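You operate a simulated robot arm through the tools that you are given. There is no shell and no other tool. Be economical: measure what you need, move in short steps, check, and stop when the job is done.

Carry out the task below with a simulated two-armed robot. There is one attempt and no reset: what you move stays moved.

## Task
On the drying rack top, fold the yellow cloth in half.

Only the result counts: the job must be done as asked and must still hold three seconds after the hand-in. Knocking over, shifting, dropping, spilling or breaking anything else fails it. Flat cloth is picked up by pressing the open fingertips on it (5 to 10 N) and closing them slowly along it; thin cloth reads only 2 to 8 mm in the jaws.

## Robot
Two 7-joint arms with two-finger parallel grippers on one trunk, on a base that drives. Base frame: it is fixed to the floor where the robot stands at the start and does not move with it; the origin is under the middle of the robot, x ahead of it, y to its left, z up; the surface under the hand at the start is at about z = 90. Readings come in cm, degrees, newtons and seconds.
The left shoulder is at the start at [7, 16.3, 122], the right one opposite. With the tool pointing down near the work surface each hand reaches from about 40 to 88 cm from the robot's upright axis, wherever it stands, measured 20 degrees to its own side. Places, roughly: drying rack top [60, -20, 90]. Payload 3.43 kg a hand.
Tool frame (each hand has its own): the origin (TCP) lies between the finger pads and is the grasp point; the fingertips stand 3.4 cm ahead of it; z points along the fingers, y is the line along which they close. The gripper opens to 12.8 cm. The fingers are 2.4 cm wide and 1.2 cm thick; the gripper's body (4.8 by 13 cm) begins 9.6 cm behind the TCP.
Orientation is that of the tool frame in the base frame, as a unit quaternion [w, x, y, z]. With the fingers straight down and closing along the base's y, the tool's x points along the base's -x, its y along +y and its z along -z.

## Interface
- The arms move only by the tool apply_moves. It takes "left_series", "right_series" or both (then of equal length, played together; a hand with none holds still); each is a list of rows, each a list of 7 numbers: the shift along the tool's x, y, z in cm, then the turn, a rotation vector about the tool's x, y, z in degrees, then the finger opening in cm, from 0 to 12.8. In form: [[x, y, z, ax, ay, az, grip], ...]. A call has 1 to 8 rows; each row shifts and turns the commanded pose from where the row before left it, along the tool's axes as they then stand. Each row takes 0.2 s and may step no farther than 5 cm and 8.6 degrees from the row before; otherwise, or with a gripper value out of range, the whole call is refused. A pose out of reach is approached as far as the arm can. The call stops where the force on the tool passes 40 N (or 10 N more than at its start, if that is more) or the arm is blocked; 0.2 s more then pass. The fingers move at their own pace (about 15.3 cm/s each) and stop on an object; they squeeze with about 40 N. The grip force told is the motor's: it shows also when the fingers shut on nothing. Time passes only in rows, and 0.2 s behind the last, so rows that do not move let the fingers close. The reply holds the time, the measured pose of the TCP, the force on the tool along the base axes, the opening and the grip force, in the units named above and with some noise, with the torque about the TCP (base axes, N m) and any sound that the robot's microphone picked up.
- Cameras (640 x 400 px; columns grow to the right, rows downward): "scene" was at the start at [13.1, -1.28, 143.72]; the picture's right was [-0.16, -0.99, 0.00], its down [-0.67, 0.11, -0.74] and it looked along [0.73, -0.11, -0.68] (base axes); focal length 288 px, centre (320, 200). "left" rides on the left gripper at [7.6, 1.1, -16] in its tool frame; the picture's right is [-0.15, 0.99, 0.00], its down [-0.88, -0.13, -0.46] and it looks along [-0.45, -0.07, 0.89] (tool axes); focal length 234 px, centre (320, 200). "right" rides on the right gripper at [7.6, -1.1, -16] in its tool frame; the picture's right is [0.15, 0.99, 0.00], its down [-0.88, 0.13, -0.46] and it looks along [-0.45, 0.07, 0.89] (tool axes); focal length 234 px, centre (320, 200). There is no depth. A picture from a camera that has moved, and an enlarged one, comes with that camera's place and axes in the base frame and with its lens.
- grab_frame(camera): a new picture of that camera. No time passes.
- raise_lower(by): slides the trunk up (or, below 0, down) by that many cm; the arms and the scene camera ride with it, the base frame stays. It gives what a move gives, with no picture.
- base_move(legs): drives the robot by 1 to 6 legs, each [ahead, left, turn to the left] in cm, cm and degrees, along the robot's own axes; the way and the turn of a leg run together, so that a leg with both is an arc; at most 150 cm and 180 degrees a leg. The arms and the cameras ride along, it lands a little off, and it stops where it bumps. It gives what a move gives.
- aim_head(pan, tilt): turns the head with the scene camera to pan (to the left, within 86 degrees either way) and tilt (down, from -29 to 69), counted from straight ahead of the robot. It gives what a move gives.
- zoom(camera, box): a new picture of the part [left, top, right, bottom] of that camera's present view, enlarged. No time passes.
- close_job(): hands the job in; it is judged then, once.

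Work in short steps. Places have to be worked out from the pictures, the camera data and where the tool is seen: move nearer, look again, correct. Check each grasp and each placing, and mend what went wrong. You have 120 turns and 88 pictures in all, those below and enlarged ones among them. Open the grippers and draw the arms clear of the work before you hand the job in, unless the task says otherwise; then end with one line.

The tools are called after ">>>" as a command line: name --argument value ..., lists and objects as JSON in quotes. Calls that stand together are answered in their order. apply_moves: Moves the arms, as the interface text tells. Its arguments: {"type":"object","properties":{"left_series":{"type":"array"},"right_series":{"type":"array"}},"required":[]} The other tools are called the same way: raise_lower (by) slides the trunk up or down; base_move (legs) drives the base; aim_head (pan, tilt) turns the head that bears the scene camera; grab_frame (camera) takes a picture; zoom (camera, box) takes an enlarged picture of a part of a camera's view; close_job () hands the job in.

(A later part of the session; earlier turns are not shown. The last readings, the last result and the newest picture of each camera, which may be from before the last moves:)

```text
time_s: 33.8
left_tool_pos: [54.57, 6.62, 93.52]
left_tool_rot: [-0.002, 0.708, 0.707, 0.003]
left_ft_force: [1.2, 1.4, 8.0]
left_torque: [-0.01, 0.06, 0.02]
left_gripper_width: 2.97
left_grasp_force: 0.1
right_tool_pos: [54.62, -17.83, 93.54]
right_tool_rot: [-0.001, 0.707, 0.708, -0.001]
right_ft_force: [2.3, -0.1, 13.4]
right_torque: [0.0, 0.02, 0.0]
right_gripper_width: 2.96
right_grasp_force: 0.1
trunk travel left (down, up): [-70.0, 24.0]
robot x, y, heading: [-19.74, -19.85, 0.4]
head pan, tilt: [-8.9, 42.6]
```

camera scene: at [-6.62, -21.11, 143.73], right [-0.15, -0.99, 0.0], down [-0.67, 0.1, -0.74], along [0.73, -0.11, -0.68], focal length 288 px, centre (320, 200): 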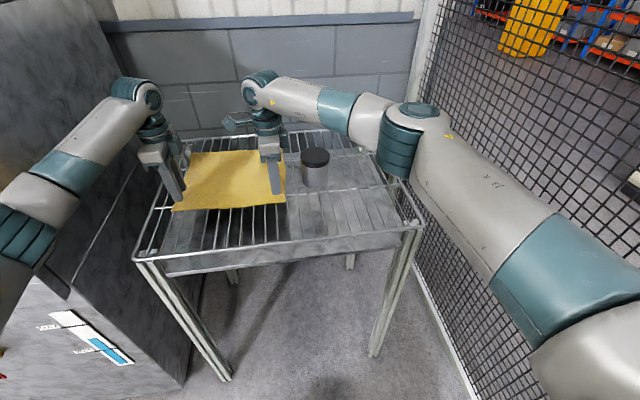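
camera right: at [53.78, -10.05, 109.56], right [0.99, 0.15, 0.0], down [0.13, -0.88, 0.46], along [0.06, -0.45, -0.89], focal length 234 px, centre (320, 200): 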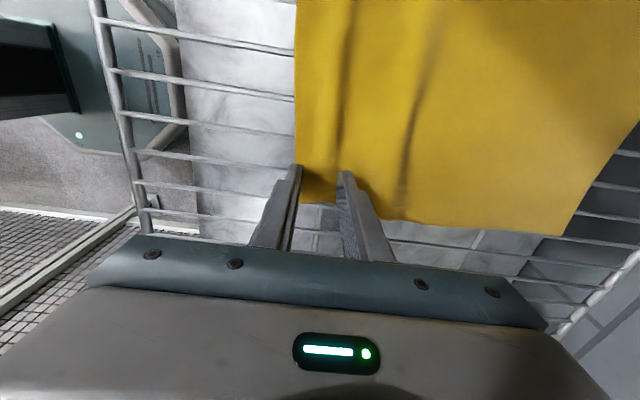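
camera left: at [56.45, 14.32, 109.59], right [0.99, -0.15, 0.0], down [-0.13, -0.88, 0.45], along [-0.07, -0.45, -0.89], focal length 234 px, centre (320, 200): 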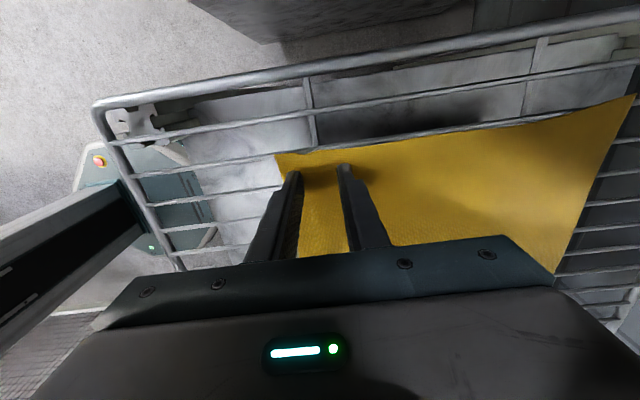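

Pressure is good (right slightly eased), so I'll close slowly.

>>> apply_moves --left_series '[[0, 0, 0, 0, 0, 0, 2.6], [0, 0, 0, 0, 0, 0, 2.2], [0, 0, 0, 0, 0, 0, 1.8], [0, 0, 0, 0, 0, 0, 1.4], [0, 0, 0, 0, 0, 0, 1.0], [0, 0, 0, 0, 0, 0, 0.6], [0, 0, 0, 0, 0, 0, 0.2], [0, 0, 0, 0, 0, 0, 0]]' --right_series '[[0, 0, -0.04, 0, 0, 0, 2.6], [0, 0, 0, 0, 0, 0, 2.2], [0, 0, 0, 0, 0, 0, 1.8], [0, 0, 0, 0, 0, 0, 1.4], [0, 0, 0, 0, 0, 0, 1.0], [0, 0, 0, 0, 0, 0, 0.6], [0, 0, 0, 0, 0, 0, 0.2], [0, 0, 0, 0, 0, 0, 0]]'

>>> grab_frame --camera "right"

>>> grab_frame --camera "left"

```text
time_s: 35.5
left_tool_pos: [54.39, 6.66, 93.47]
left_tool_rot: [-0.003, 0.708, 0.706, 0.001]
left_ft_force: [0.6, 0.0, 5.5]
left_torque: [-0.01, 0.01, -0.01]
left_gripper_width: 0.18
left_grasp_force: 36.4
right_tool_pos: [54.52, -17.67, 93.51]
right_tool_rot: [0.0, 0.707, 0.707, -0.002]
right_ft_force: [0.4, 0.3, 17.1]
right_torque: [0.07, 0.05, 0.01]
right_gripper_width: 0.16
right_grasp_force: 36.7
trunk travel left (down, up): [-70.0, 24.0]
robot x, y, heading: [-19.77, -19.84, 0.4]
head pan, tilt: [-8.9, 42.6]
```

```text
62 pictures are left
camera right: at [53.5, -10.04, 109.51], right [0.99, 0.15, 0.0], down [0.13, -0.88, 0.46], along [0.07, -0.45, -0.89], focal length 234 px, centre (320, 200)
```

right: 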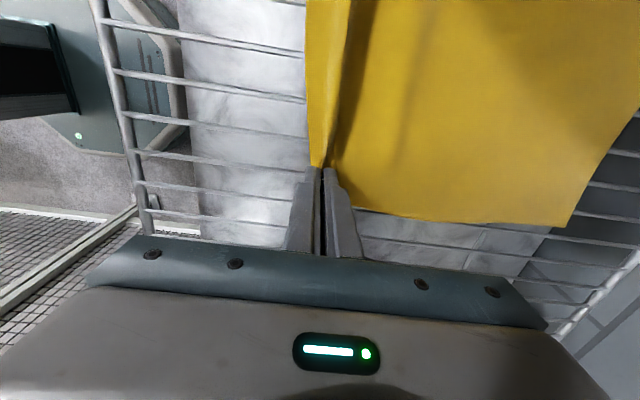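

```text
61 pictures are left
camera left: at [55.55, 14.31, 109.59], right [0.99, -0.15, 0.0], down [-0.13, -0.88, 0.45], along [-0.07, -0.45, -0.89], focal length 234 px, centre (320, 200)
```

left: 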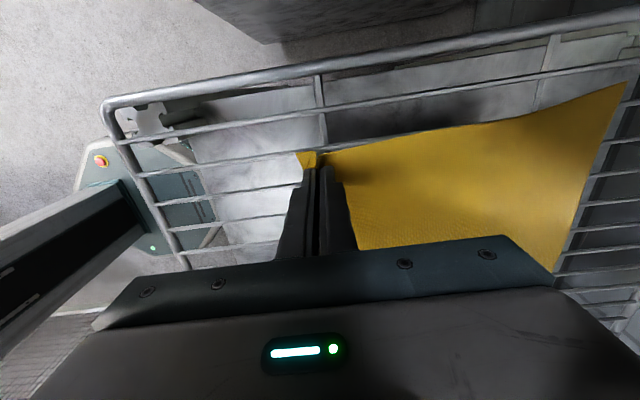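

The jaws read 1.7 mm, which may be a thin grip right at the edge. I'll test with a small lift.

>>> apply_moves --left_series '[[0, 0.3, -1, 0, 0, 0, 0], [0, 0.3, -1, 0, 0, 0, 0], [0, 0.3, -1, 0, 0, 0, 0]]' --right_series '[[0, 0.3, -1, 0, 0, 0, 0], [0, 0.3, -1, 0, 0, 0, 0], [0, 0.3, -1, 0, 0, 0, 0]]'

>>> grab_frame --camera "scene"

>>> grab_frame --camera "right"

>>> grab_frame --camera "left"

```text
time_s: 36.4
left_tool_pos: [55.64, 6.67, 96.18]
left_tool_rot: [-0.003, 0.707, 0.707, 0.0]
left_ft_force: [0.7, -0.3, -0.8]
left_torque: [0.0, 0.02, -0.01]
left_gripper_width: 0.2
left_grasp_force: 36.1
right_tool_pos: [55.71, -17.91, 96.19]
right_tool_rot: [0.0, 0.706, 0.708, -0.003]
right_ft_force: [-0.2, 0.1, 0.8]
right_torque: [0.01, 0.03, 0.0]
right_gripper_width: 0.17
right_grasp_force: 36.1
trunk travel left (down, up): [-70.0, 24.0]
robot x, y, heading: [-19.26, -19.64, 0.3]
head pan, tilt: [-8.9, 42.6]
```

```text
60 pictures are left
camera scene: at [-6.49, -21.11, 143.71], right [-0.15, -0.99, 0.0], down [-0.67, 0.1, -0.74], along [0.73, -0.11, -0.68], focal length 288 px, centre (320, 200)
```

scene: 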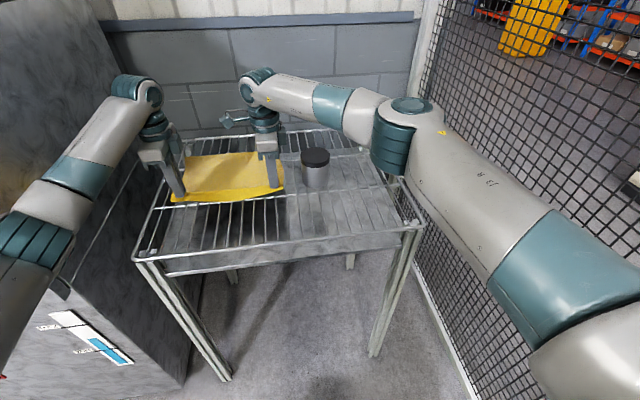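

```text
59 pictures are left
camera right: at [54.66, -10.11, 112.26], right [0.99, 0.15, -0.01], down [0.13, -0.88, 0.46], along [0.06, -0.45, -0.89], focal length 234 px, centre (320, 200)
```

right: 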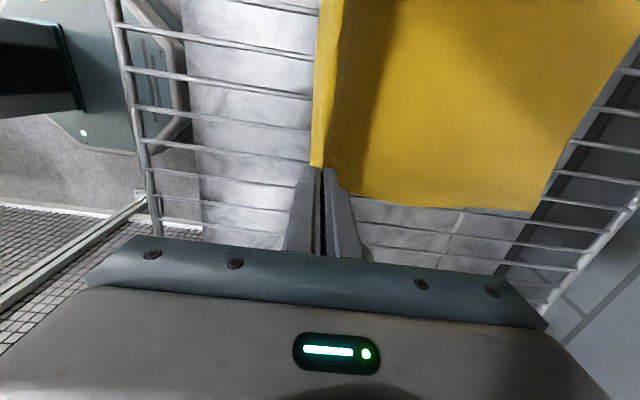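

```text
58 pictures are left
camera left: at [56.69, 14.29, 112.36], right [0.99, -0.15, -0.01], down [-0.13, -0.88, 0.45], along [-0.07, -0.45, -0.89], focal length 234 px, centre (320, 200)
```

left: 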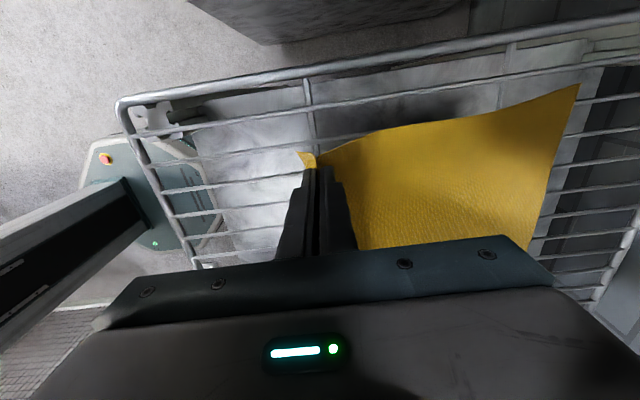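

The hold is secure at the edge with a small flap. I'll start the arc up to above the fold line (x≈65), gently.

>>> apply_moves --left_series '[[0, 0.6, -1.4, 0, 0, 0, 0], [0, 0.7, -1.4, 0, 0, 0, 0], [0, 1, -1.3, 0, 0, 0, 0], [0, 1, -1.2, 0, 0, 0, 0], [0, 1.2, -0.9, 0, 0, 0, 0], [0, 1.3, -0.7, 0, 0, 0, 0], [0, 1.6, -0.5, 0, 0, 0, 0], [0, 1.6, -0.3, 0, 0, 0, 0]]' --right_series '[[0, 0.6, -1.4, 0, 0, 0, 0], [0, 0.7, -1.4, 0, 0, 0, 0], [0, 1, -1.3, 0, 0, 0, 0], [0, 1, -1.2, 0, 0, 0, 0], [0, 1.2, -0.9, 0, 0, 0, 0], [0, 1.3, -0.7, 0, 0, 0, 0], [0, 1.6, -0.5, 0, 0, 0, 0], [0, 1.6, -0.3, 0, 0, 0, 0]]'

>>> grab_frame --camera "scene"

>>> grab_frame --camera "right"

>>> grab_frame --camera "left"

```text
time_s: 38.1
left_tool_pos: [63.75, 6.59, 104.14]
left_tool_rot: [-0.003, 0.708, 0.706, 0.001]
left_ft_force: [-0.6, -1.8, 0.2]
left_torque: [-0.02, 0.0, 0.02]
left_gripper_width: 0.16
left_grasp_force: 37.0
left hand out of reach, approached as far as the arm can: row 8
right_tool_pos: [59.6, -18.3, 102.94]
right_tool_rot: [-0.002, 0.707, 0.707, -0.002]
right_ft_force: [0.1, 1.3, -0.2]
right_torque: [0.05, -0.03, 0.01]
right_gripper_width: 0.15
right_grasp_force: 36.3
right hand out of reach, approached as far as the arm can: row 5, 6, 7, 8
trunk travel left (down, up): [-70.0, 24.0]
robot x, y, heading: [-19.6, -19.75, 0.5]
head pan, tilt: [-8.9, 42.6]
```

```text
57 pictures are left
camera scene: at [-6.6, -21.18, 143.72], right [-0.15, -0.99, 0.0], down [-0.67, 0.1, -0.74], along [0.73, -0.11, -0.68], focal length 288 px, centre (320, 200)
```

scene: 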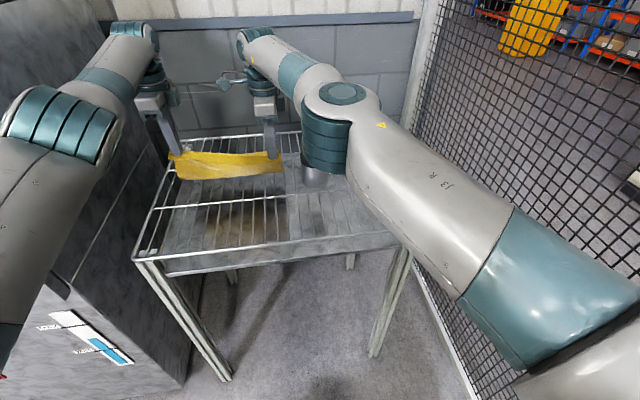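

```text
56 pictures are left
camera right: at [58.58, -10.67, 119.06], right [0.99, 0.15, 0.0], down [0.13, -0.88, 0.46], along [0.06, -0.45, -0.89], focal length 234 px, centre (320, 200)
```

right: 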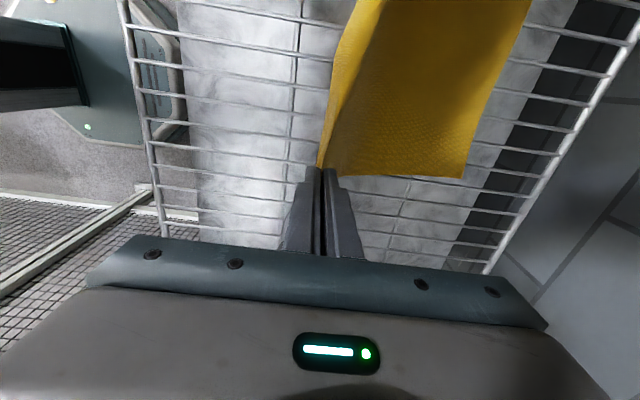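

```text
55 pictures are left
camera left: at [64.74, 14.07, 120.1], right [0.99, -0.15, 0.0], down [-0.13, -0.88, 0.45], along [-0.07, -0.44, -0.89], focal length 234 px, centre (320, 200)
```

left: 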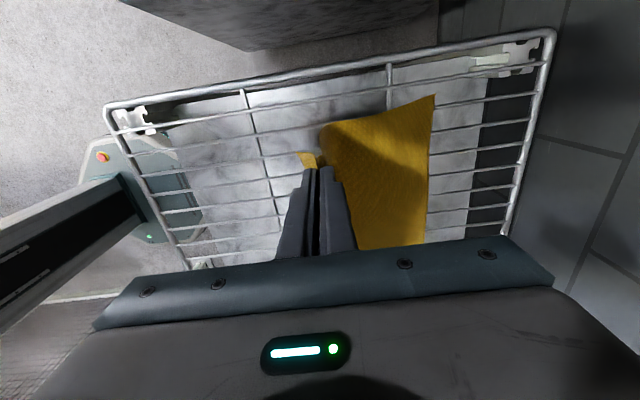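

The arms hit their reach limit with the right hand lagging. I'll pull the left back level with the right, then let the base do the travel.

>>> apply_moves --left_series '[[0, -1.3, 0.4, 0, 0, 0, 0], [0, -1.3, 0.4, 0, 0, 0, 0], [0, -1.3, 0.4, 0, 0, 0, 0]]'

>>> base_move --legs '[[6, 0, 0]]'

```text
time_s: 39.0
left_tool_pos: [59.76, 6.74, 102.63]
left_tool_rot: [-0.003, 0.708, 0.707, 0.001]
left_ft_force: [0.0, -0.5, -0.5]
left_torque: [0.0, 0.02, -0.02]
left_gripper_width: 0.18
left_grasp_force: 36.7
right_tool_pos: [59.66, -18.34, 102.91]
right_tool_rot: [0.0, 0.707, 0.707, -0.003]
right_ft_force: [0.1, -0.3, 0.3]
right_torque: [-0.03, 0.02, 0.05]
right_gripper_width: 0.16
right_grasp_force: 36.7
trunk travel left (down, up): [-70.0, 24.0]
robot x, y, heading: [-19.34, -19.94, 0.3]
head pan, tilt: [-8.9, 42.6]
```

```text
time_s: 39.9
left_tool_pos: [65.63, 6.61, 102.91]
left_tool_rot: [-0.003, 0.708, 0.706, 0.001]
left_ft_force: [0.3, 0.8, -0.3]
left_torque: [-0.04, -0.04, 0.0]
left_gripper_width: 0.19
left_grasp_force: 36.6
right_tool_pos: [65.52, -18.28, 103.17]
right_tool_rot: [0.0, 0.707, 0.708, -0.002]
right_ft_force: [0.1, 0.6, -0.3]
right_torque: [-0.01, 0.0, 0.03]
right_gripper_width: 0.16
right_grasp_force: 36.4
trunk travel left (down, up): [-70.0, 24.0]
robot x, y, heading: [-13.54, -19.73, 0.2]
head pan, tilt: [-8.9, 42.6]
```

Level at the apex. I'll drive 5 more, lower 3, drive 4 and lower further, checking along the way.

>>> base_move --legs '[[5, 0, 0]]'

>>> apply_moves --left_series '[[0, 0.3, 1.1, 0, 0, 0, 0], [0, 0.3, 1.1, 0, 0, 0, 0], [0, 0.3, 1.1, 0, 0, 0, 0]]' --right_series '[[0, 0, 1.1, 0, 0, 0, 0], [0, 0, 1.1, 0, 0, 0, 0], [0, 0, 1.3, 0, 0, 0, 0]]'

>>> grab_frame --camera "right"

>>> grab_frame --camera "left"

>>> grab_frame --camera "scene"

```text
time_s: 40.8
left_tool_pos: [70.31, 6.72, 102.89]
left_tool_rot: [-0.002, 0.708, 0.706, 0.002]
left_ft_force: [0.7, 0.0, 0.7]
left_torque: [0.03, -0.03, -0.05]
left_gripper_width: 0.16
left_grasp_force: 37.2
right_tool_pos: [70.15, -18.25, 103.34]
right_tool_rot: [0.001, 0.706, 0.708, -0.002]
right_ft_force: [-0.5, -0.2, 0.0]
right_torque: [0.01, -0.04, 0.02]
right_gripper_width: 0.17
right_grasp_force: 36.6
trunk travel left (down, up): [-70.0, 24.0]
robot x, y, heading: [-8.61, -20.34, 0.3]
head pan, tilt: [-8.9, 42.6]
```

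```text
time_s: 41.6
left_tool_pos: [71.67, 6.85, 99.3]
left_tool_rot: [-0.003, 0.708, 0.707, -0.001]
left_ft_force: [-0.1, -0.2, -0.9]
left_torque: [-0.02, 0.01, -0.04]
left_gripper_width: 0.17
left_grasp_force: 36.2
right_tool_pos: [70.64, -18.15, 99.41]
right_tool_rot: [-0.001, 0.706, 0.708, -0.003]
right_ft_force: [0.0, -0.5, -0.7]
right_torque: [0.02, 0.04, 0.01]
right_gripper_width: 0.16
right_grasp_force: 36.5
trunk travel left (down, up): [-70.0, 24.0]
robot x, y, heading: [-9.06, -19.61, 0.3]
head pan, tilt: [-8.9, 42.6]
```

```text
54 pictures are left
camera right: at [69.62, -10.49, 115.38], right [0.99, 0.15, -0.01], down [0.13, -0.88, 0.46], along [0.06, -0.45, -0.89], focal length 234 px, centre (320, 200)
```

right: 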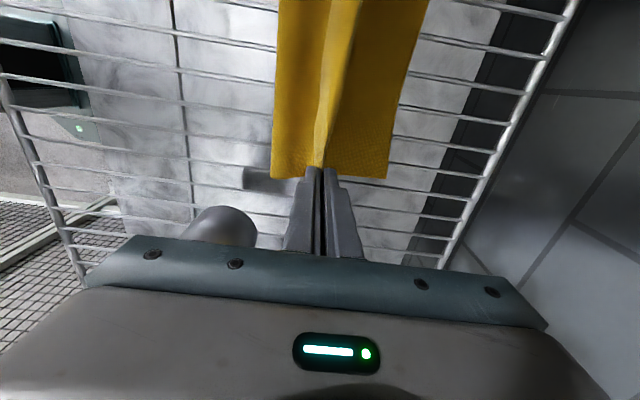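

```text
53 pictures are left
camera left: at [72.75, 14.32, 115.36], right [0.99, -0.15, -0.01], down [-0.13, -0.88, 0.45], along [-0.07, -0.45, -0.89], focal length 234 px, centre (320, 200)
```

left: 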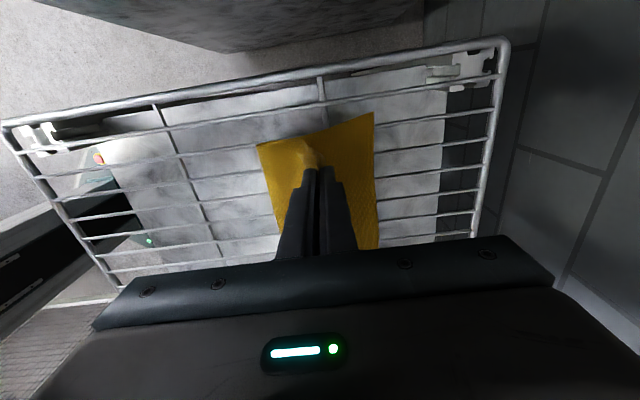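

```text
52 pictures are left
camera scene: at [4.44, -21.04, 143.7], right [-0.15, -0.99, 0.0], down [-0.67, 0.1, -0.74], along [0.73, -0.11, -0.68], focal length 288 px, centre (320, 200)
```

scene: 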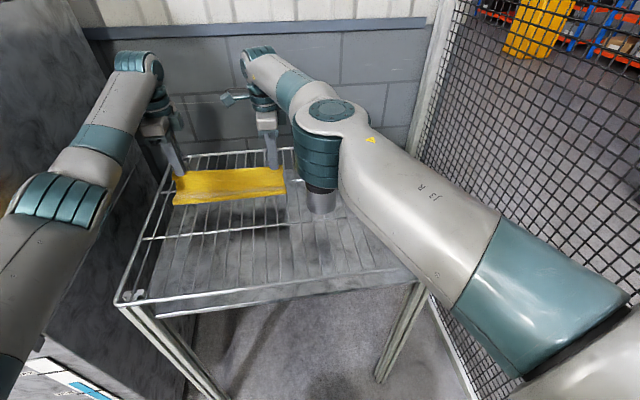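

The fold is forming well: fold line x≈65, lower back edge ≈78, can untouched. I'll lower 2, then drive 4.

>>> apply_moves --left_series '[[0, -0.4, 1, 0, 0, 0, 0], [0, -0.4, 1, 0, 0, 0, 0]]' --right_series '[[0, 0.2, 1, 0, 0, 0, 0], [0, 0.2, 1, 0, 0, 0, 0]]'

>>> base_move --legs '[[4, 0, 0]]'

>>> grab_frame --camera "right"

>>> grab_frame --camera "left"

```text
time_s: 42.2
left_tool_pos: [70.61, 6.9, 97.47]
left_tool_rot: [-0.003, 0.707, 0.707, 0.001]
left_ft_force: [0.3, -0.5, 0.1]
left_torque: [-0.07, 0.01, -0.04]
left_gripper_width: 0.16
left_grasp_force: 36.7
right_tool_pos: [70.65, -18.07, 97.46]
right_tool_rot: [0.001, 0.705, 0.709, -0.002]
right_ft_force: [1.3, 1.2, 1.1]
right_torque: [0.0, -0.01, 0.03]
right_gripper_width: 0.17
right_grasp_force: 36.8
right hand out of reach, approached as far as the arm can: row 2
trunk travel left (down, up): [-70.0, 24.0]
robot x, y, heading: [-9.14, -19.98, 0.5]
head pan, tilt: [-8.9, 42.6]
```

```text
time_s: 43.1
left_tool_pos: [74.37, 6.91, 97.69]
left_tool_rot: [-0.002, 0.707, 0.707, 0.001]
left_ft_force: [-0.1, -0.1, 0.1]
left_torque: [-0.03, -0.03, 0.04]
left_gripper_width: 0.18
left_grasp_force: 36.1
right_tool_pos: [74.42, -18.11, 97.77]
right_tool_rot: [0.002, 0.706, 0.708, -0.001]
right_ft_force: [-0.2, 0.6, 0.5]
right_torque: [0.04, -0.02, 0.01]
right_gripper_width: 0.18
right_grasp_force: 36.5
trunk travel left (down, up): [-70.0, 24.0]
robot x, y, heading: [-4.76, -19.79, 0.2]
head pan, tilt: [-8.9, 42.6]
```

```text
51 pictures are left
camera right: at [73.25, -10.52, 113.78], right [0.99, 0.15, 0.0], down [0.13, -0.88, 0.46], along [0.07, -0.45, -0.89], focal length 234 px, centre (320, 200)
```

right: 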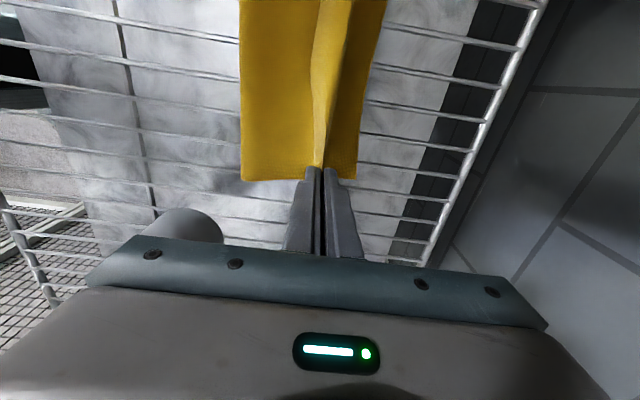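

```text
50 pictures are left
camera left: at [75.4, 14.46, 113.79], right [0.99, -0.15, 0.0], down [-0.13, -0.88, 0.45], along [-0.07, -0.45, -0.89], focal length 234 px, centre (320, 200)
```

left: 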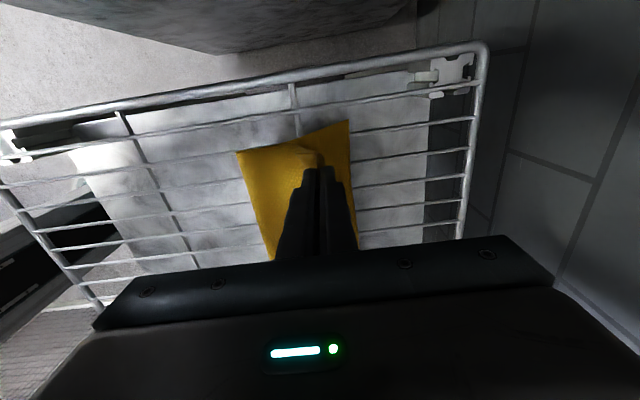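

I'll lower both hands so the tips come to about 1 cm above the lower layer.

>>> apply_moves --left_series '[[0, 0, 1, 0, 0, 0, 0], [0, 0, 1, 0, 0, 0, 0], [0, 0, 1, 0, 0, 0, 0], [0, 0, 0, 0, 0, 0, 0]]' --right_series '[[0, 0, 1, 0, 0, 0, 0], [0, 0, 1, 0, 0, 0, 0], [0, 0, 1, 0, 0, 0, 0], [0, 0, 0, 0, 0, 0, 0]]'

>>> grab_frame --camera "right"

>>> grab_frame --camera "left"

>>> zoom --camera "scene" --box '[130, 100, 370, 250]'

```text
time_s: 44.1
left_tool_pos: [74.56, 7.0, 94.53]
left_tool_rot: [-0.002, 0.707, 0.707, 0.002]
left_ft_force: [0.7, -1.7, 0.5]
left_torque: [-0.06, 0.0, -0.01]
left_gripper_width: 0.18
left_grasp_force: 36.6
right_tool_pos: [74.49, -18.26, 94.71]
right_tool_rot: [0.0, 0.706, 0.708, -0.001]
right_ft_force: [-0.3, 2.3, -0.9]
right_torque: [0.08, 0.0, 0.02]
right_gripper_width: 0.15
right_grasp_force: 37.2
trunk travel left (down, up): [-70.0, 24.0]
robot x, y, heading: [-5.43, -19.89, 0.5]
head pan, tilt: [-8.9, 42.6]
```

```text
49 pictures are left
camera right: at [73.36, -10.59, 110.59], right [0.99, 0.15, 0.0], down [0.13, -0.88, 0.46], along [0.07, -0.45, -0.89], focal length 234 px, centre (320, 200)
```

right: 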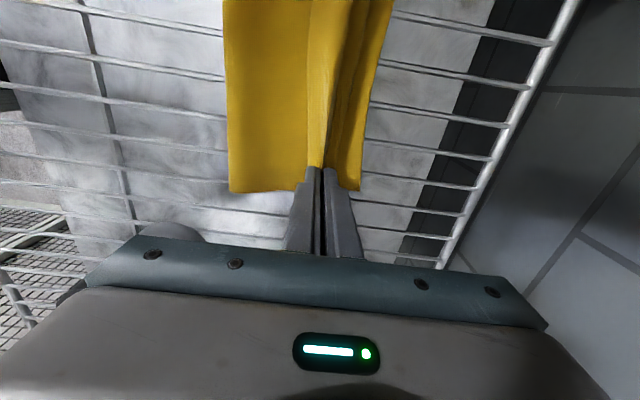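

```text
48 pictures are left
camera left: at [75.55, 14.58, 110.6], right [0.99, -0.15, 0.0], down [-0.13, -0.88, 0.45], along [-0.07, -0.45, -0.89], focal length 234 px, centre (320, 200)
```

left: 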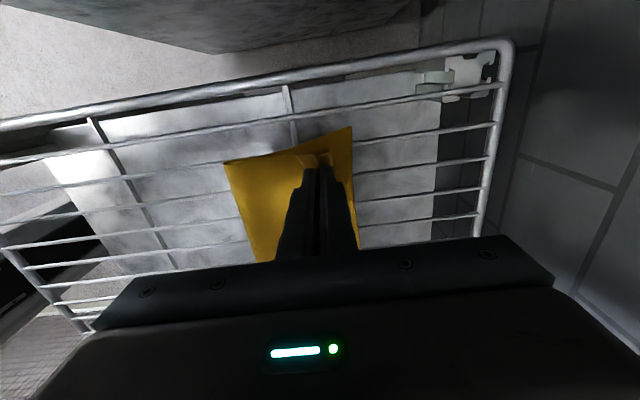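

```text
2.67 times, centred on (250, 175) of scene
camera zoom: at [8.12, -21.03, 143.74], right [-0.15, -0.99, 0.0], down [-0.67, 0.1, -0.74], along [0.73, -0.11, -0.68], focal length 767 px, centre (507, 267)
```

zoom: 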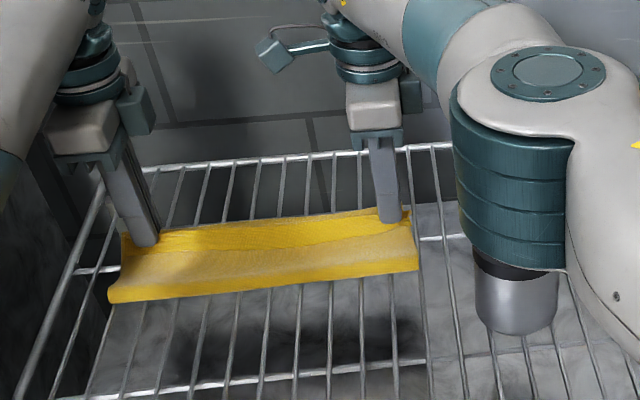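

The fold looks clean: front fold at x≈66, back edge ≈78, pinch at 74.5 with a short stub beyond. I'll lower a touch and release by opening slightly.

>>> apply_moves --left_series '[[0, 0, 0.5, 0, 0, 0, 0], [0, 0, 0, 0, 0, 0, 0.8], [0, 0, 0, 0, 0, 0, 1.6], [0, 0, 0, 0, 0, 0, 2.2], [0, 0, 0, 0, 0, 0, 2.2]]' --right_series '[[0, 0, 0.5, 0, 0, 0, 0], [0, 0, 0, 0, 0, 0, 0.8], [0, 0, 0, 0, 0, 0, 1.6], [0, 0, 0, 0, 0, 0, 2.2], [0, 0, 0, 0, 0, 0, 2.2]]'

>>> apply_moves --left_series '[[0, 0, -1, 0, 0, 0, 2.2], [0, 0, -2, 0, 0, 0, 2.2], [0, 0, -3, 0, 0, 0, 2.2], [0, 0, -3, 0, 0, 0, 2.2]]' --right_series '[[0, 0, -1, 0, 0, 0, 2.2], [0, 0, -2, 0, 0, 0, 2.2], [0, 0, -3, 0, 0, 0, 2.2], [0, 0, -3, 0, 0, 0, 2.2]]'

>>> grab_frame --camera "right"

>>> grab_frame --camera "left"

>>> zoom --camera "scene" --box '[130, 100, 370, 250]'

```text
time_s: 45.3
left_tool_pos: [74.61, 7.02, 94.0]
left_tool_rot: [-0.003, 0.707, 0.708, 0.0]
left_ft_force: [0.0, -0.7, -0.5]
left_torque: [-0.01, 0.03, 0.04]
left_gripper_width: 2.21
left_grasp_force: 0.2
right_tool_pos: [74.47, -18.24, 93.98]
right_tool_rot: [0.0, 0.705, 0.709, -0.002]
right_ft_force: [0.3, 0.1, 0.3]
right_torque: [0.0, -0.01, 0.01]
right_gripper_width: 2.17
right_grasp_force: 0.1
trunk travel left (down, up): [-70.0, 24.0]
robot x, y, heading: [-4.71, -19.81, 0.4]
head pan, tilt: [-8.9, 42.6]
```

```text
time_s: 46.3
left_tool_pos: [74.64, 6.95, 102.91]
left_tool_rot: [-0.002, 0.708, 0.707, 0.002]
left_ft_force: [-0.2, 0.7, -0.5]
left_torque: [-0.05, 0.0, -0.02]
left_gripper_width: 2.19
left_grasp_force: 0.1
right_tool_pos: [74.38, -18.27, 103.37]
right_tool_rot: [0.0, 0.706, 0.708, -0.002]
right_ft_force: [-0.6, 0.6, 0.7]
right_torque: [0.01, -0.04, 0.0]
right_gripper_width: 2.24
right_grasp_force: 0.1
trunk travel left (down, up): [-70.0, 24.0]
robot x, y, heading: [-5.37, -19.46, 0.3]
head pan, tilt: [-8.9, 42.6]
```

```text
46 pictures are left
camera right: at [73.3, -10.58, 119.32], right [0.99, 0.15, 0.0], down [0.13, -0.88, 0.46], along [0.07, -0.45, -0.89], focal length 234 px, centre (320, 200)
```

right: 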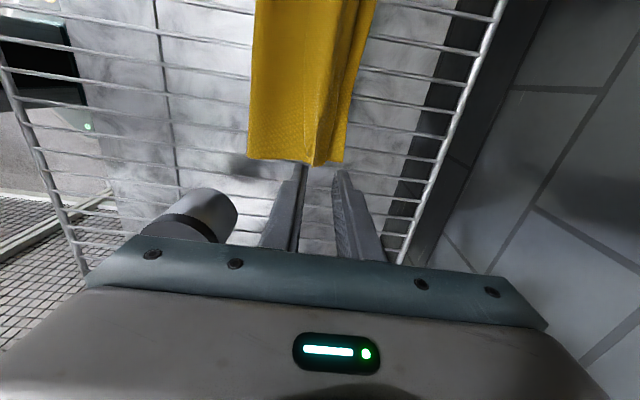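

```text
45 pictures are left
camera left: at [75.62, 14.57, 119.03], right [0.99, -0.15, 0.0], down [-0.13, -0.88, 0.45], along [-0.07, -0.45, -0.89], focal length 234 px, centre (320, 200)
```

left: 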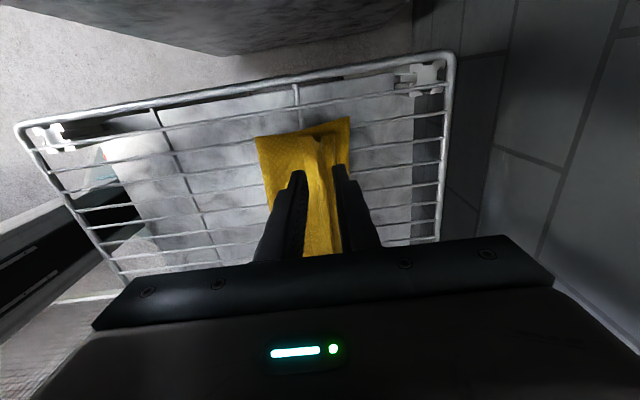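

```text
2.67 times, centred on (250, 175) of scene
camera zoom: at [8.08, -21.03, 143.73], right [-0.15, -0.99, 0.0], down [-0.67, 0.1, -0.74], along [0.73, -0.11, -0.68], focal length 767 px, centre (507, 267)
```

zoom: 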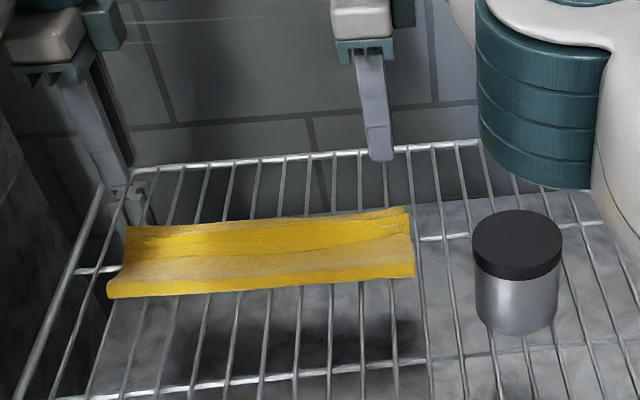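

Released cleanly. I'll look closely at the back-edge alignment.

>>> zoom --camera "right" --box '[200, 0, 440, 180]'

>>> zoom --camera "left" --box '[230, 90, 410, 270]'

>>> zoom --camera "scene" --box '[160, 165, 300, 225]'

```text
2.22 times, centred on (320, 90) of right
camera zoom: at [73.3, -10.58, 119.32], right [0.99, 0.15, 0.0], down [0.13, -0.88, 0.46], along [0.07, -0.45, -0.89], focal length 520 px, centre (320, 444)
```

zoom: 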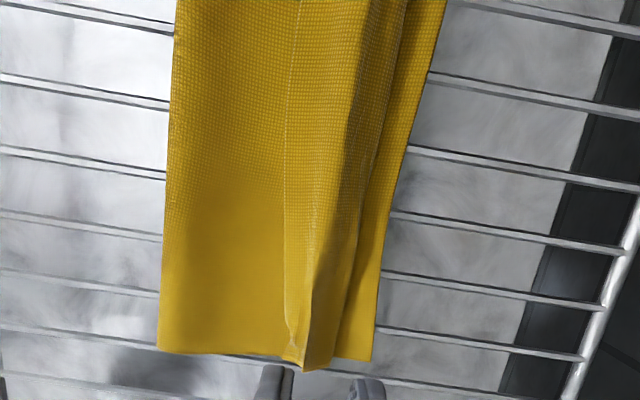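

```text
2.22 times, centred on (320, 180) of left
camera zoom: at [75.62, 14.57, 119.03], right [0.99, -0.15, 0.0], down [-0.13, -0.88, 0.45], along [-0.07, -0.45, -0.89], focal length 520 px, centre (320, 244)
```

zoom: 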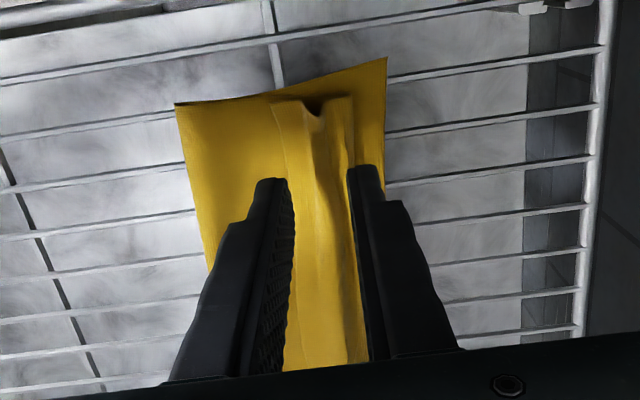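

```text
4.57 times, centred on (230, 195) of scene
camera zoom: at [8.08, -21.03, 143.73], right [-0.15, -0.99, 0.0], down [-0.67, 0.1, -0.74], along [0.73, -0.11, -0.68], focal length 1314 px, centre (731, 223)
```

zoom: 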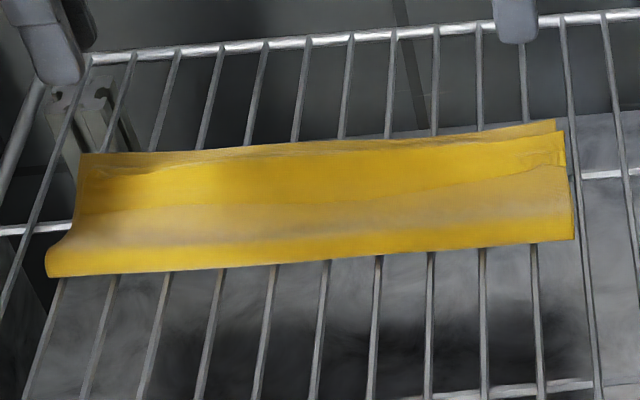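

The front edge is curled back: its free edge lies around x≈73.5 (right) and 71.5 (left), with the bend near 76.5. I'll unroll it toward +x with closed fingertips skimming just above the upper layer, driving the base up first for reach.

>>> base_move --legs '[[4, 0, 0]]'

>>> apply_moves --left_series '[[0, -3, 0, 0, 0, 0, 0], [0, -3, 0, 0, 0, 0, 0], [0, -2.6, 0, 0, 0, 0, 0], [0, 0, 2.5, 0, 0, 0, 0], [0, 0, 2.5, 0, 0, 0, 0]]' --right_series '[[0, -2.2, 0, 0, 0, 0, 0], [0, -2.2, 0, 0, 0, 0, 0], [0, -2, 0, 0, 0, 0, 0], [0, 0, 2.5, 0, 0, 0, 0], [0, 0, 2.5, 0, 0, 0, 0]]'

>>> grab_frame --camera "right"

>>> grab_frame --camera "left"

```text
time_s: 47.2
left_tool_pos: [78.26, 6.88, 103.18]
left_tool_rot: [-0.002, 0.708, 0.706, 0.003]
left_ft_force: [0.6, -0.3, 0.2]
left_torque: [-0.03, -0.01, 0.0]
left_gripper_width: 2.22
left_grasp_force: 0.0
right_tool_pos: [78.01, -18.33, 103.53]
right_tool_rot: [0.002, 0.706, 0.708, -0.001]
right_ft_force: [-0.2, 0.0, 0.7]
right_torque: [0.04, -0.02, 0.0]
right_gripper_width: 2.2
right_grasp_force: 0.1
trunk travel left (down, up): [-70.0, 24.0]
robot x, y, heading: [-1.07, -19.99, 0.2]
head pan, tilt: [-8.9, 42.6]
```

```text
time_s: 48.4
left_tool_pos: [70.01, 6.09, 98.19]
left_tool_rot: [-0.006, 0.708, 0.706, 0.004]
left_ft_force: [0.0, 0.7, 0.2]
left_torque: [0.0, 0.0, 0.01]
left_gripper_width: 0.01
left_grasp_force: 33.1
right_tool_pos: [71.84, -19.32, 98.26]
right_tool_rot: [-0.003, 0.707, 0.708, 0.001]
right_ft_force: [-0.2, -0.1, -0.1]
right_torque: [0.0, 0.03, -0.03]
right_gripper_width: 0.0
right_grasp_force: 33.0
trunk travel left (down, up): [-70.0, 24.0]
robot x, y, heading: [-1.13, -19.85, 0.5]
head pan, tilt: [-8.9, 42.6]
```

```text
40 pictures are left
camera right: at [70.71, -11.66, 114.41], right [0.99, 0.15, 0.0], down [0.13, -0.88, 0.45], along [0.07, -0.45, -0.89], focal length 234 px, centre (320, 200)
```

right: 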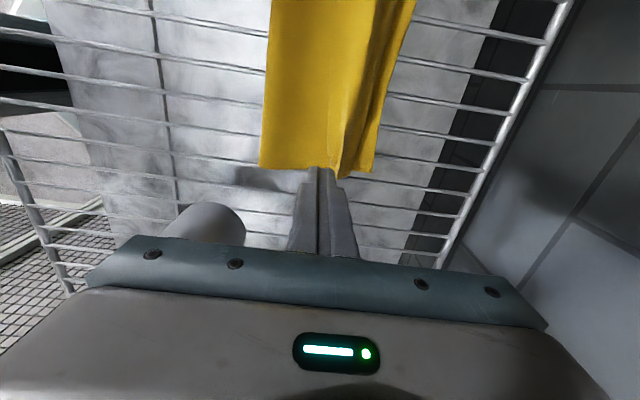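

```text
39 pictures are left
camera left: at [71.1, 13.45, 114.38], right [0.99, -0.15, 0.0], down [-0.13, -0.89, 0.44], along [-0.07, -0.44, -0.9], focal length 234 px, centre (320, 200)
```

left: 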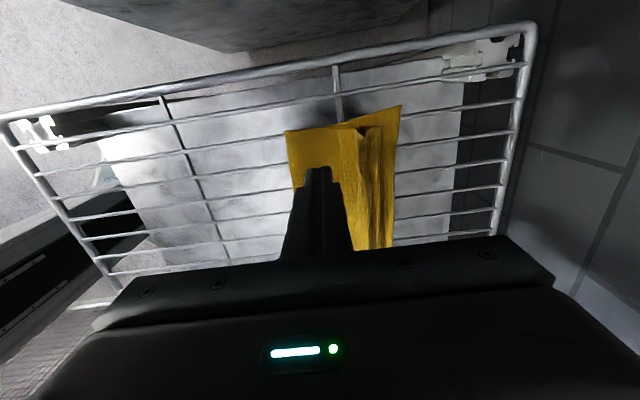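

>>> zoom --camera "left" --box '[270, 95, 430, 255]'

>>> zoom --camera "right" --box '[240, 40, 420, 190]'

```text
2.50 times, centred on (350, 175) of left
camera zoom: at [71.1, 13.45, 114.38], right [0.99, -0.15, 0.0], down [-0.13, -0.89, 0.44], along [-0.07, -0.44, -0.9], focal length 585 px, centre (245, 262)
```

zoom: 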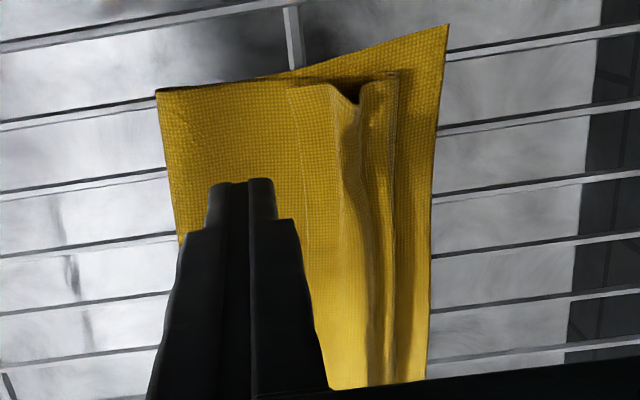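

```text
2.67 times, centred on (330, 115) of right
camera zoom: at [70.71, -11.66, 114.41], right [0.99, 0.15, 0.0], down [0.13, -0.88, 0.45], along [0.07, -0.45, -0.89], focal length 624 px, centre (293, 427)
```

zoom: 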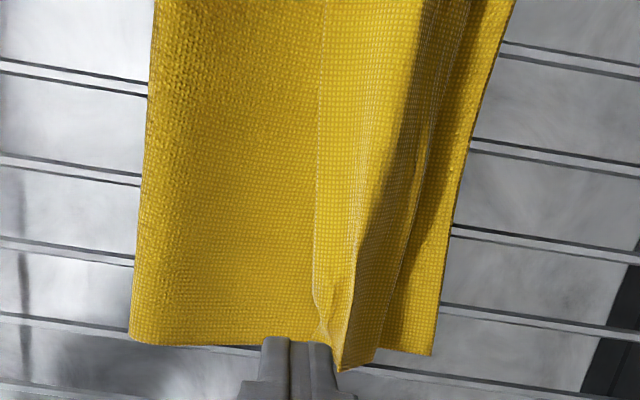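

I can't tell whether the band is a folded-back flap or an M-shaped ridge. I'll raise and tilt the left hand to see along it at a grazing angle.

>>> apply_moves --left_series '[[-3.5, 0, -2.5, 0, 0, 0, 0], [-3.5, 0, -2.5, 0, 0, 0, 0], [0, 0, 0, 0, -8.5, 0, 0], [0, 0, 0, 0, -8.5, 0, 0], [0, 0, 0, 0, -8.5, 0, 0]]'

>>> grab_frame --camera "left"

```text
time_s: 49.6
left_tool_pos: [69.9, -0.11, 102.83]
left_tool_rot: [0.153, 0.691, 0.689, -0.156]
left_ft_force: [-1.4, 1.0, 0.1]
left_torque: [0.0, -0.02, -0.02]
left_gripper_width: 0.0
left_grasp_force: 33.3
right_tool_pos: [71.79, -18.54, 98.27]
right_tool_rot: [0.0, 0.707, 0.707, -0.001]
right_ft_force: [-0.4, -0.3, -0.2]
right_torque: [-0.01, 0.02, 0.01]
right_gripper_width: 0.01
right_grasp_force: 33.5
trunk travel left (down, up): [-70.0, 24.0]
robot x, y, heading: [-0.9, -19.82, 0.4]
head pan, tilt: [-8.9, 42.6]
```

```text
36 pictures are left
camera left: at [71.07, 13.6, 114.18], right [0.99, -0.13, 0.06], down [-0.13, -0.6, 0.79], along [-0.07, -0.79, -0.61], focal length 234 px, centre (320, 200)
```

left: 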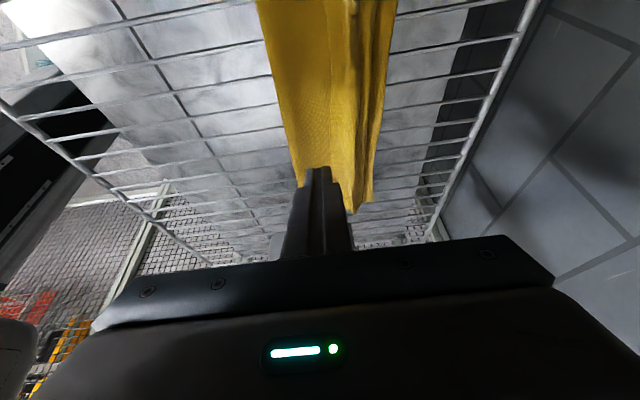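

>>> zoom --camera "left" --box '[240, 0, 440, 225]'

```text
1.78 times, centred on (340, 112) of left
camera zoom: at [71.07, 13.6, 114.18], right [0.99, -0.13, 0.06], down [-0.13, -0.6, 0.79], along [-0.07, -0.79, -0.61], focal length 416 px, centre (284, 356)
```

zoom: 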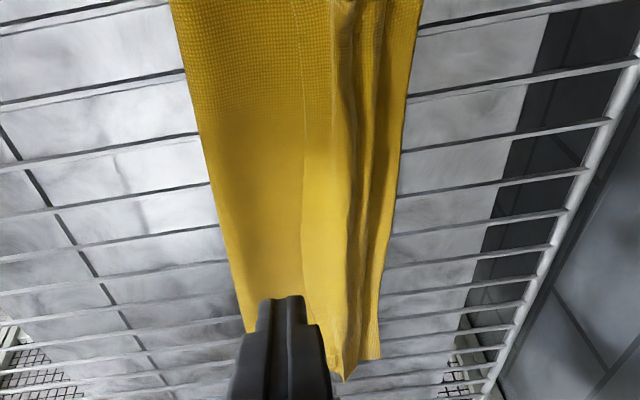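

Either way, sweeping toward +x flattens it correctly. I'll bring the left hand back level and lower both tips to just above the upper layer, in front of the band.

>>> apply_moves --left_series '[[0, 0, 0, 0, 8.5, 0, 0], [0, 0, 0, 0, 8.5, 0, 0], [0, 0, 0, 0, 8.5, 0, 0], [3.2, 0, 2.5, 0, 0, 0, 0], [3.2, 0, 2.2, 0, 0, 0, 0]]' --right_series '[[0, 0, 0, 0, 0, 0, 0], [0, 0, 0, 0, 0, 0, 0], [0, 0, 0, 0, 0, 0, 0], [0, 0, 0, 0, 0, 0, 0], [0.5, 0, 0, 0, 0, 0, 0]]'

>>> apply_moves --left_series '[[0, 0, 1.5, 0, 0, 0, 0], [0, 0, 1.5, 0, 0, 0, 0], [0, 0, 0.7, 0, 0, 0, 0], [0, 0, 0, 0, 0, 0, 0]]' --right_series '[[0, 0, 1.5, 0, 0, 0, 0], [0, 0, 1.5, 0, 0, 0, 0], [0, 0, 1.0, 0, 0, 0, 0], [0, 0, 0, 0, 0, 0, 0]]'

```text
time_s: 50.8
left_tool_pos: [70.19, 5.78, 98.27]
left_tool_rot: [-0.004, 0.71, 0.705, 0.002]
left_ft_force: [-0.2, -0.8, -0.7]
left_torque: [-0.02, 0.03, 0.0]
left_gripper_width: 0.02
left_grasp_force: 33.0
right_tool_pos: [72.01, -18.42, 98.23]
right_tool_rot: [-0.002, 0.708, 0.707, 0.0]
right_ft_force: [0.6, 0.9, -0.2]
right_torque: [-0.05, 0.02, -0.02]
right_gripper_width: 0.01
right_grasp_force: 33.8
trunk travel left (down, up): [-70.0, 24.0]
robot x, y, heading: [-0.77, -19.87, -0.1]
head pan, tilt: [-8.9, 42.6]
```

```text
time_s: 51.8
left_tool_pos: [70.04, 6.13, 94.77]
left_tool_rot: [-0.004, 0.708, 0.706, 0.004]
left_ft_force: [-0.8, 0.3, 0.4]
left_torque: [-0.01, -0.01, 0.01]
left_gripper_width: 0.03
left_grasp_force: 33.6
right_tool_pos: [71.84, -18.3, 94.21]
right_tool_rot: [-0.001, 0.706, 0.708, 0.001]
right_ft_force: [0.2, -0.3, -0.1]
right_torque: [0.01, 0.01, 0.0]
right_gripper_width: 0.0
right_grasp_force: 33.1
trunk travel left (down, up): [-70.0, 24.0]
robot x, y, heading: [-0.91, -19.66, 0.0]
head pan, tilt: [-8.9, 42.6]
```

No contact yet. I'll sweep both slowly toward +x, left slightly lower.

>>> apply_moves --left_series '[[0, 0, 0.4, 0, 0, 0, 0], [0, 0.7, 0, 0, 0, 0, 0], [0, 0.7, 0, 0, 0, 0, 0], [0, 0.7, 0, 0, 0, 0, 0], [0, 0.7, 0, 0, 0, 0, 0]]' --right_series '[[0, 0, 0, 0, 0, 0, 0], [0, 0.5, 0, 0, 0, 0, 0], [0, 0.5, 0, 0, 0, 0, 0], [0, 0.5, 0, 0, 0, 0, 0], [0, 0.5, 0, 0, 0, 0, 0]]'

>>> zoom --camera "left" --box '[240, 60, 440, 230]'

>>> zoom --camera "right" --box '[220, 0, 420, 190]'

```text
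time_s: 53.0
left_tool_pos: [72.74, 6.56, 94.07]
left_tool_rot: [-0.003, 0.708, 0.706, 0.001]
left_ft_force: [-0.4, -0.4, -0.3]
left_torque: [0.01, -0.01, 0.0]
left_gripper_width: 0.0
left_grasp_force: 33.0
right_tool_pos: [74.06, -17.62, 94.23]
right_tool_rot: [0.0, 0.707, 0.707, -0.002]
right_ft_force: [0.6, 0.9, -0.1]
right_torque: [-0.03, 0.0, 0.05]
right_gripper_width: 0.0
right_grasp_force: 32.9
trunk travel left (down, up): [-70.0, 24.0]
robot x, y, heading: [-1.18, -20.23, 0.2]
head pan, tilt: [-8.9, 42.6]
```

```text
2.35 times, centred on (340, 145) of left
camera zoom: at [73.89, 14.17, 110.06], right [0.99, -0.15, 0.0], down [-0.13, -0.88, 0.45], along [-0.07, -0.45, -0.89], focal length 551 px, centre (273, 329)
```

zoom: 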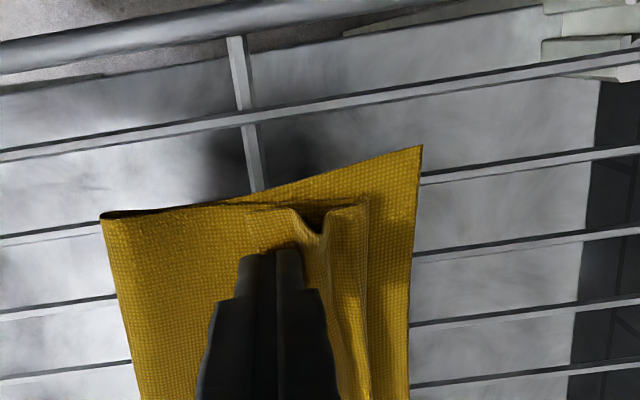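

```text
2.11 times, centred on (320, 95) of right
camera zoom: at [72.93, -10.04, 110.22], right [0.99, 0.15, 0.0], down [0.13, -0.88, 0.46], along [0.07, -0.45, -0.89], focal length 493 px, centre (320, 421)
```

zoom: 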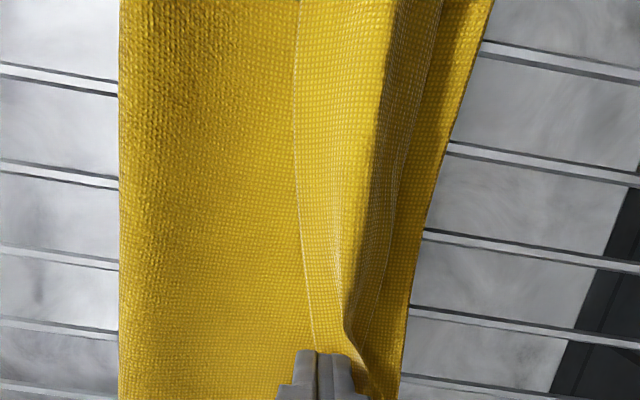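

The band is a free flap and its corner is being pushed over. I'll continue the sweep.

>>> apply_moves --left_series '[[0, 0.7, 0, 0, 0, 0, 0], [0, 0.7, 0, 0, 0, 0, 0], [0, 0.7, 0, 0, 0, 0, 0], [0, 0.7, 0, 0, 0, 0, 0]]' --right_series '[[0, 0.7, 0, 0, 0, 0, 0], [0, 0.7, 0, 0, 0, 0, 0], [0, 0.7, 0, 0, 0, 0, 0], [0, 0.7, 0, 0, 0, 0, 0]]'

>>> zoom --camera "left" --box '[220, 60, 440, 230]'

>>> zoom --camera "right" --box '[200, 0, 420, 190]'

```text
time_s: 54.0
left_tool_pos: [75.64, 6.55, 94.16]
left_tool_rot: [-0.002, 0.708, 0.707, 0.001]
left_ft_force: [0.2, 0.3, -0.1]
left_torque: [0.02, -0.03, 0.01]
left_gripper_width: 0.02
left_grasp_force: 33.2
right_tool_pos: [76.88, -17.87, 94.25]
right_tool_rot: [0.001, 0.706, 0.708, -0.002]
right_ft_force: [-0.3, -1.0, -0.2]
right_torque: [-0.01, -0.01, 0.0]
right_gripper_width: 0.0
right_grasp_force: 33.2
trunk travel left (down, up): [-70.0, 24.0]
robot x, y, heading: [-1.12, -19.85, 0.5]
head pan, tilt: [-8.9, 42.6]
```

```text
2.35 times, centred on (330, 145) of left
camera zoom: at [76.67, 14.08, 110.17], right [0.99, -0.15, 0.0], down [-0.13, -0.88, 0.45], along [-0.07, -0.45, -0.89], focal length 551 px, centre (296, 329)
```

zoom: 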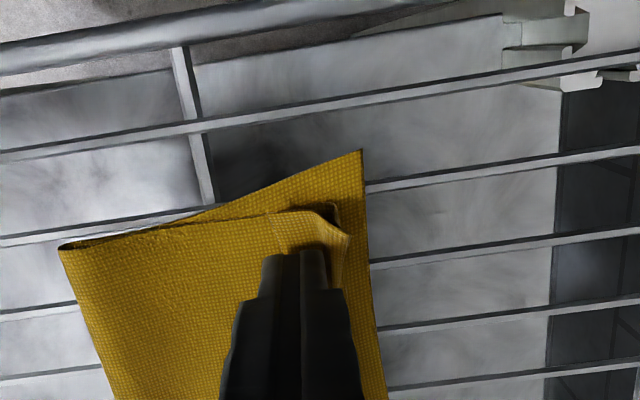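

```text
2.11 times, centred on (310, 95) of right
camera zoom: at [75.77, -10.12, 110.2], right [0.99, 0.15, 0.0], down [0.13, -0.88, 0.46], along [0.07, -0.45, -0.89], focal length 493 px, centre (341, 421)
```

zoom: 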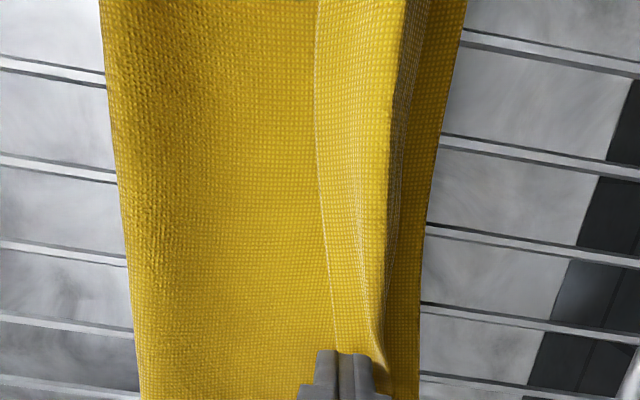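

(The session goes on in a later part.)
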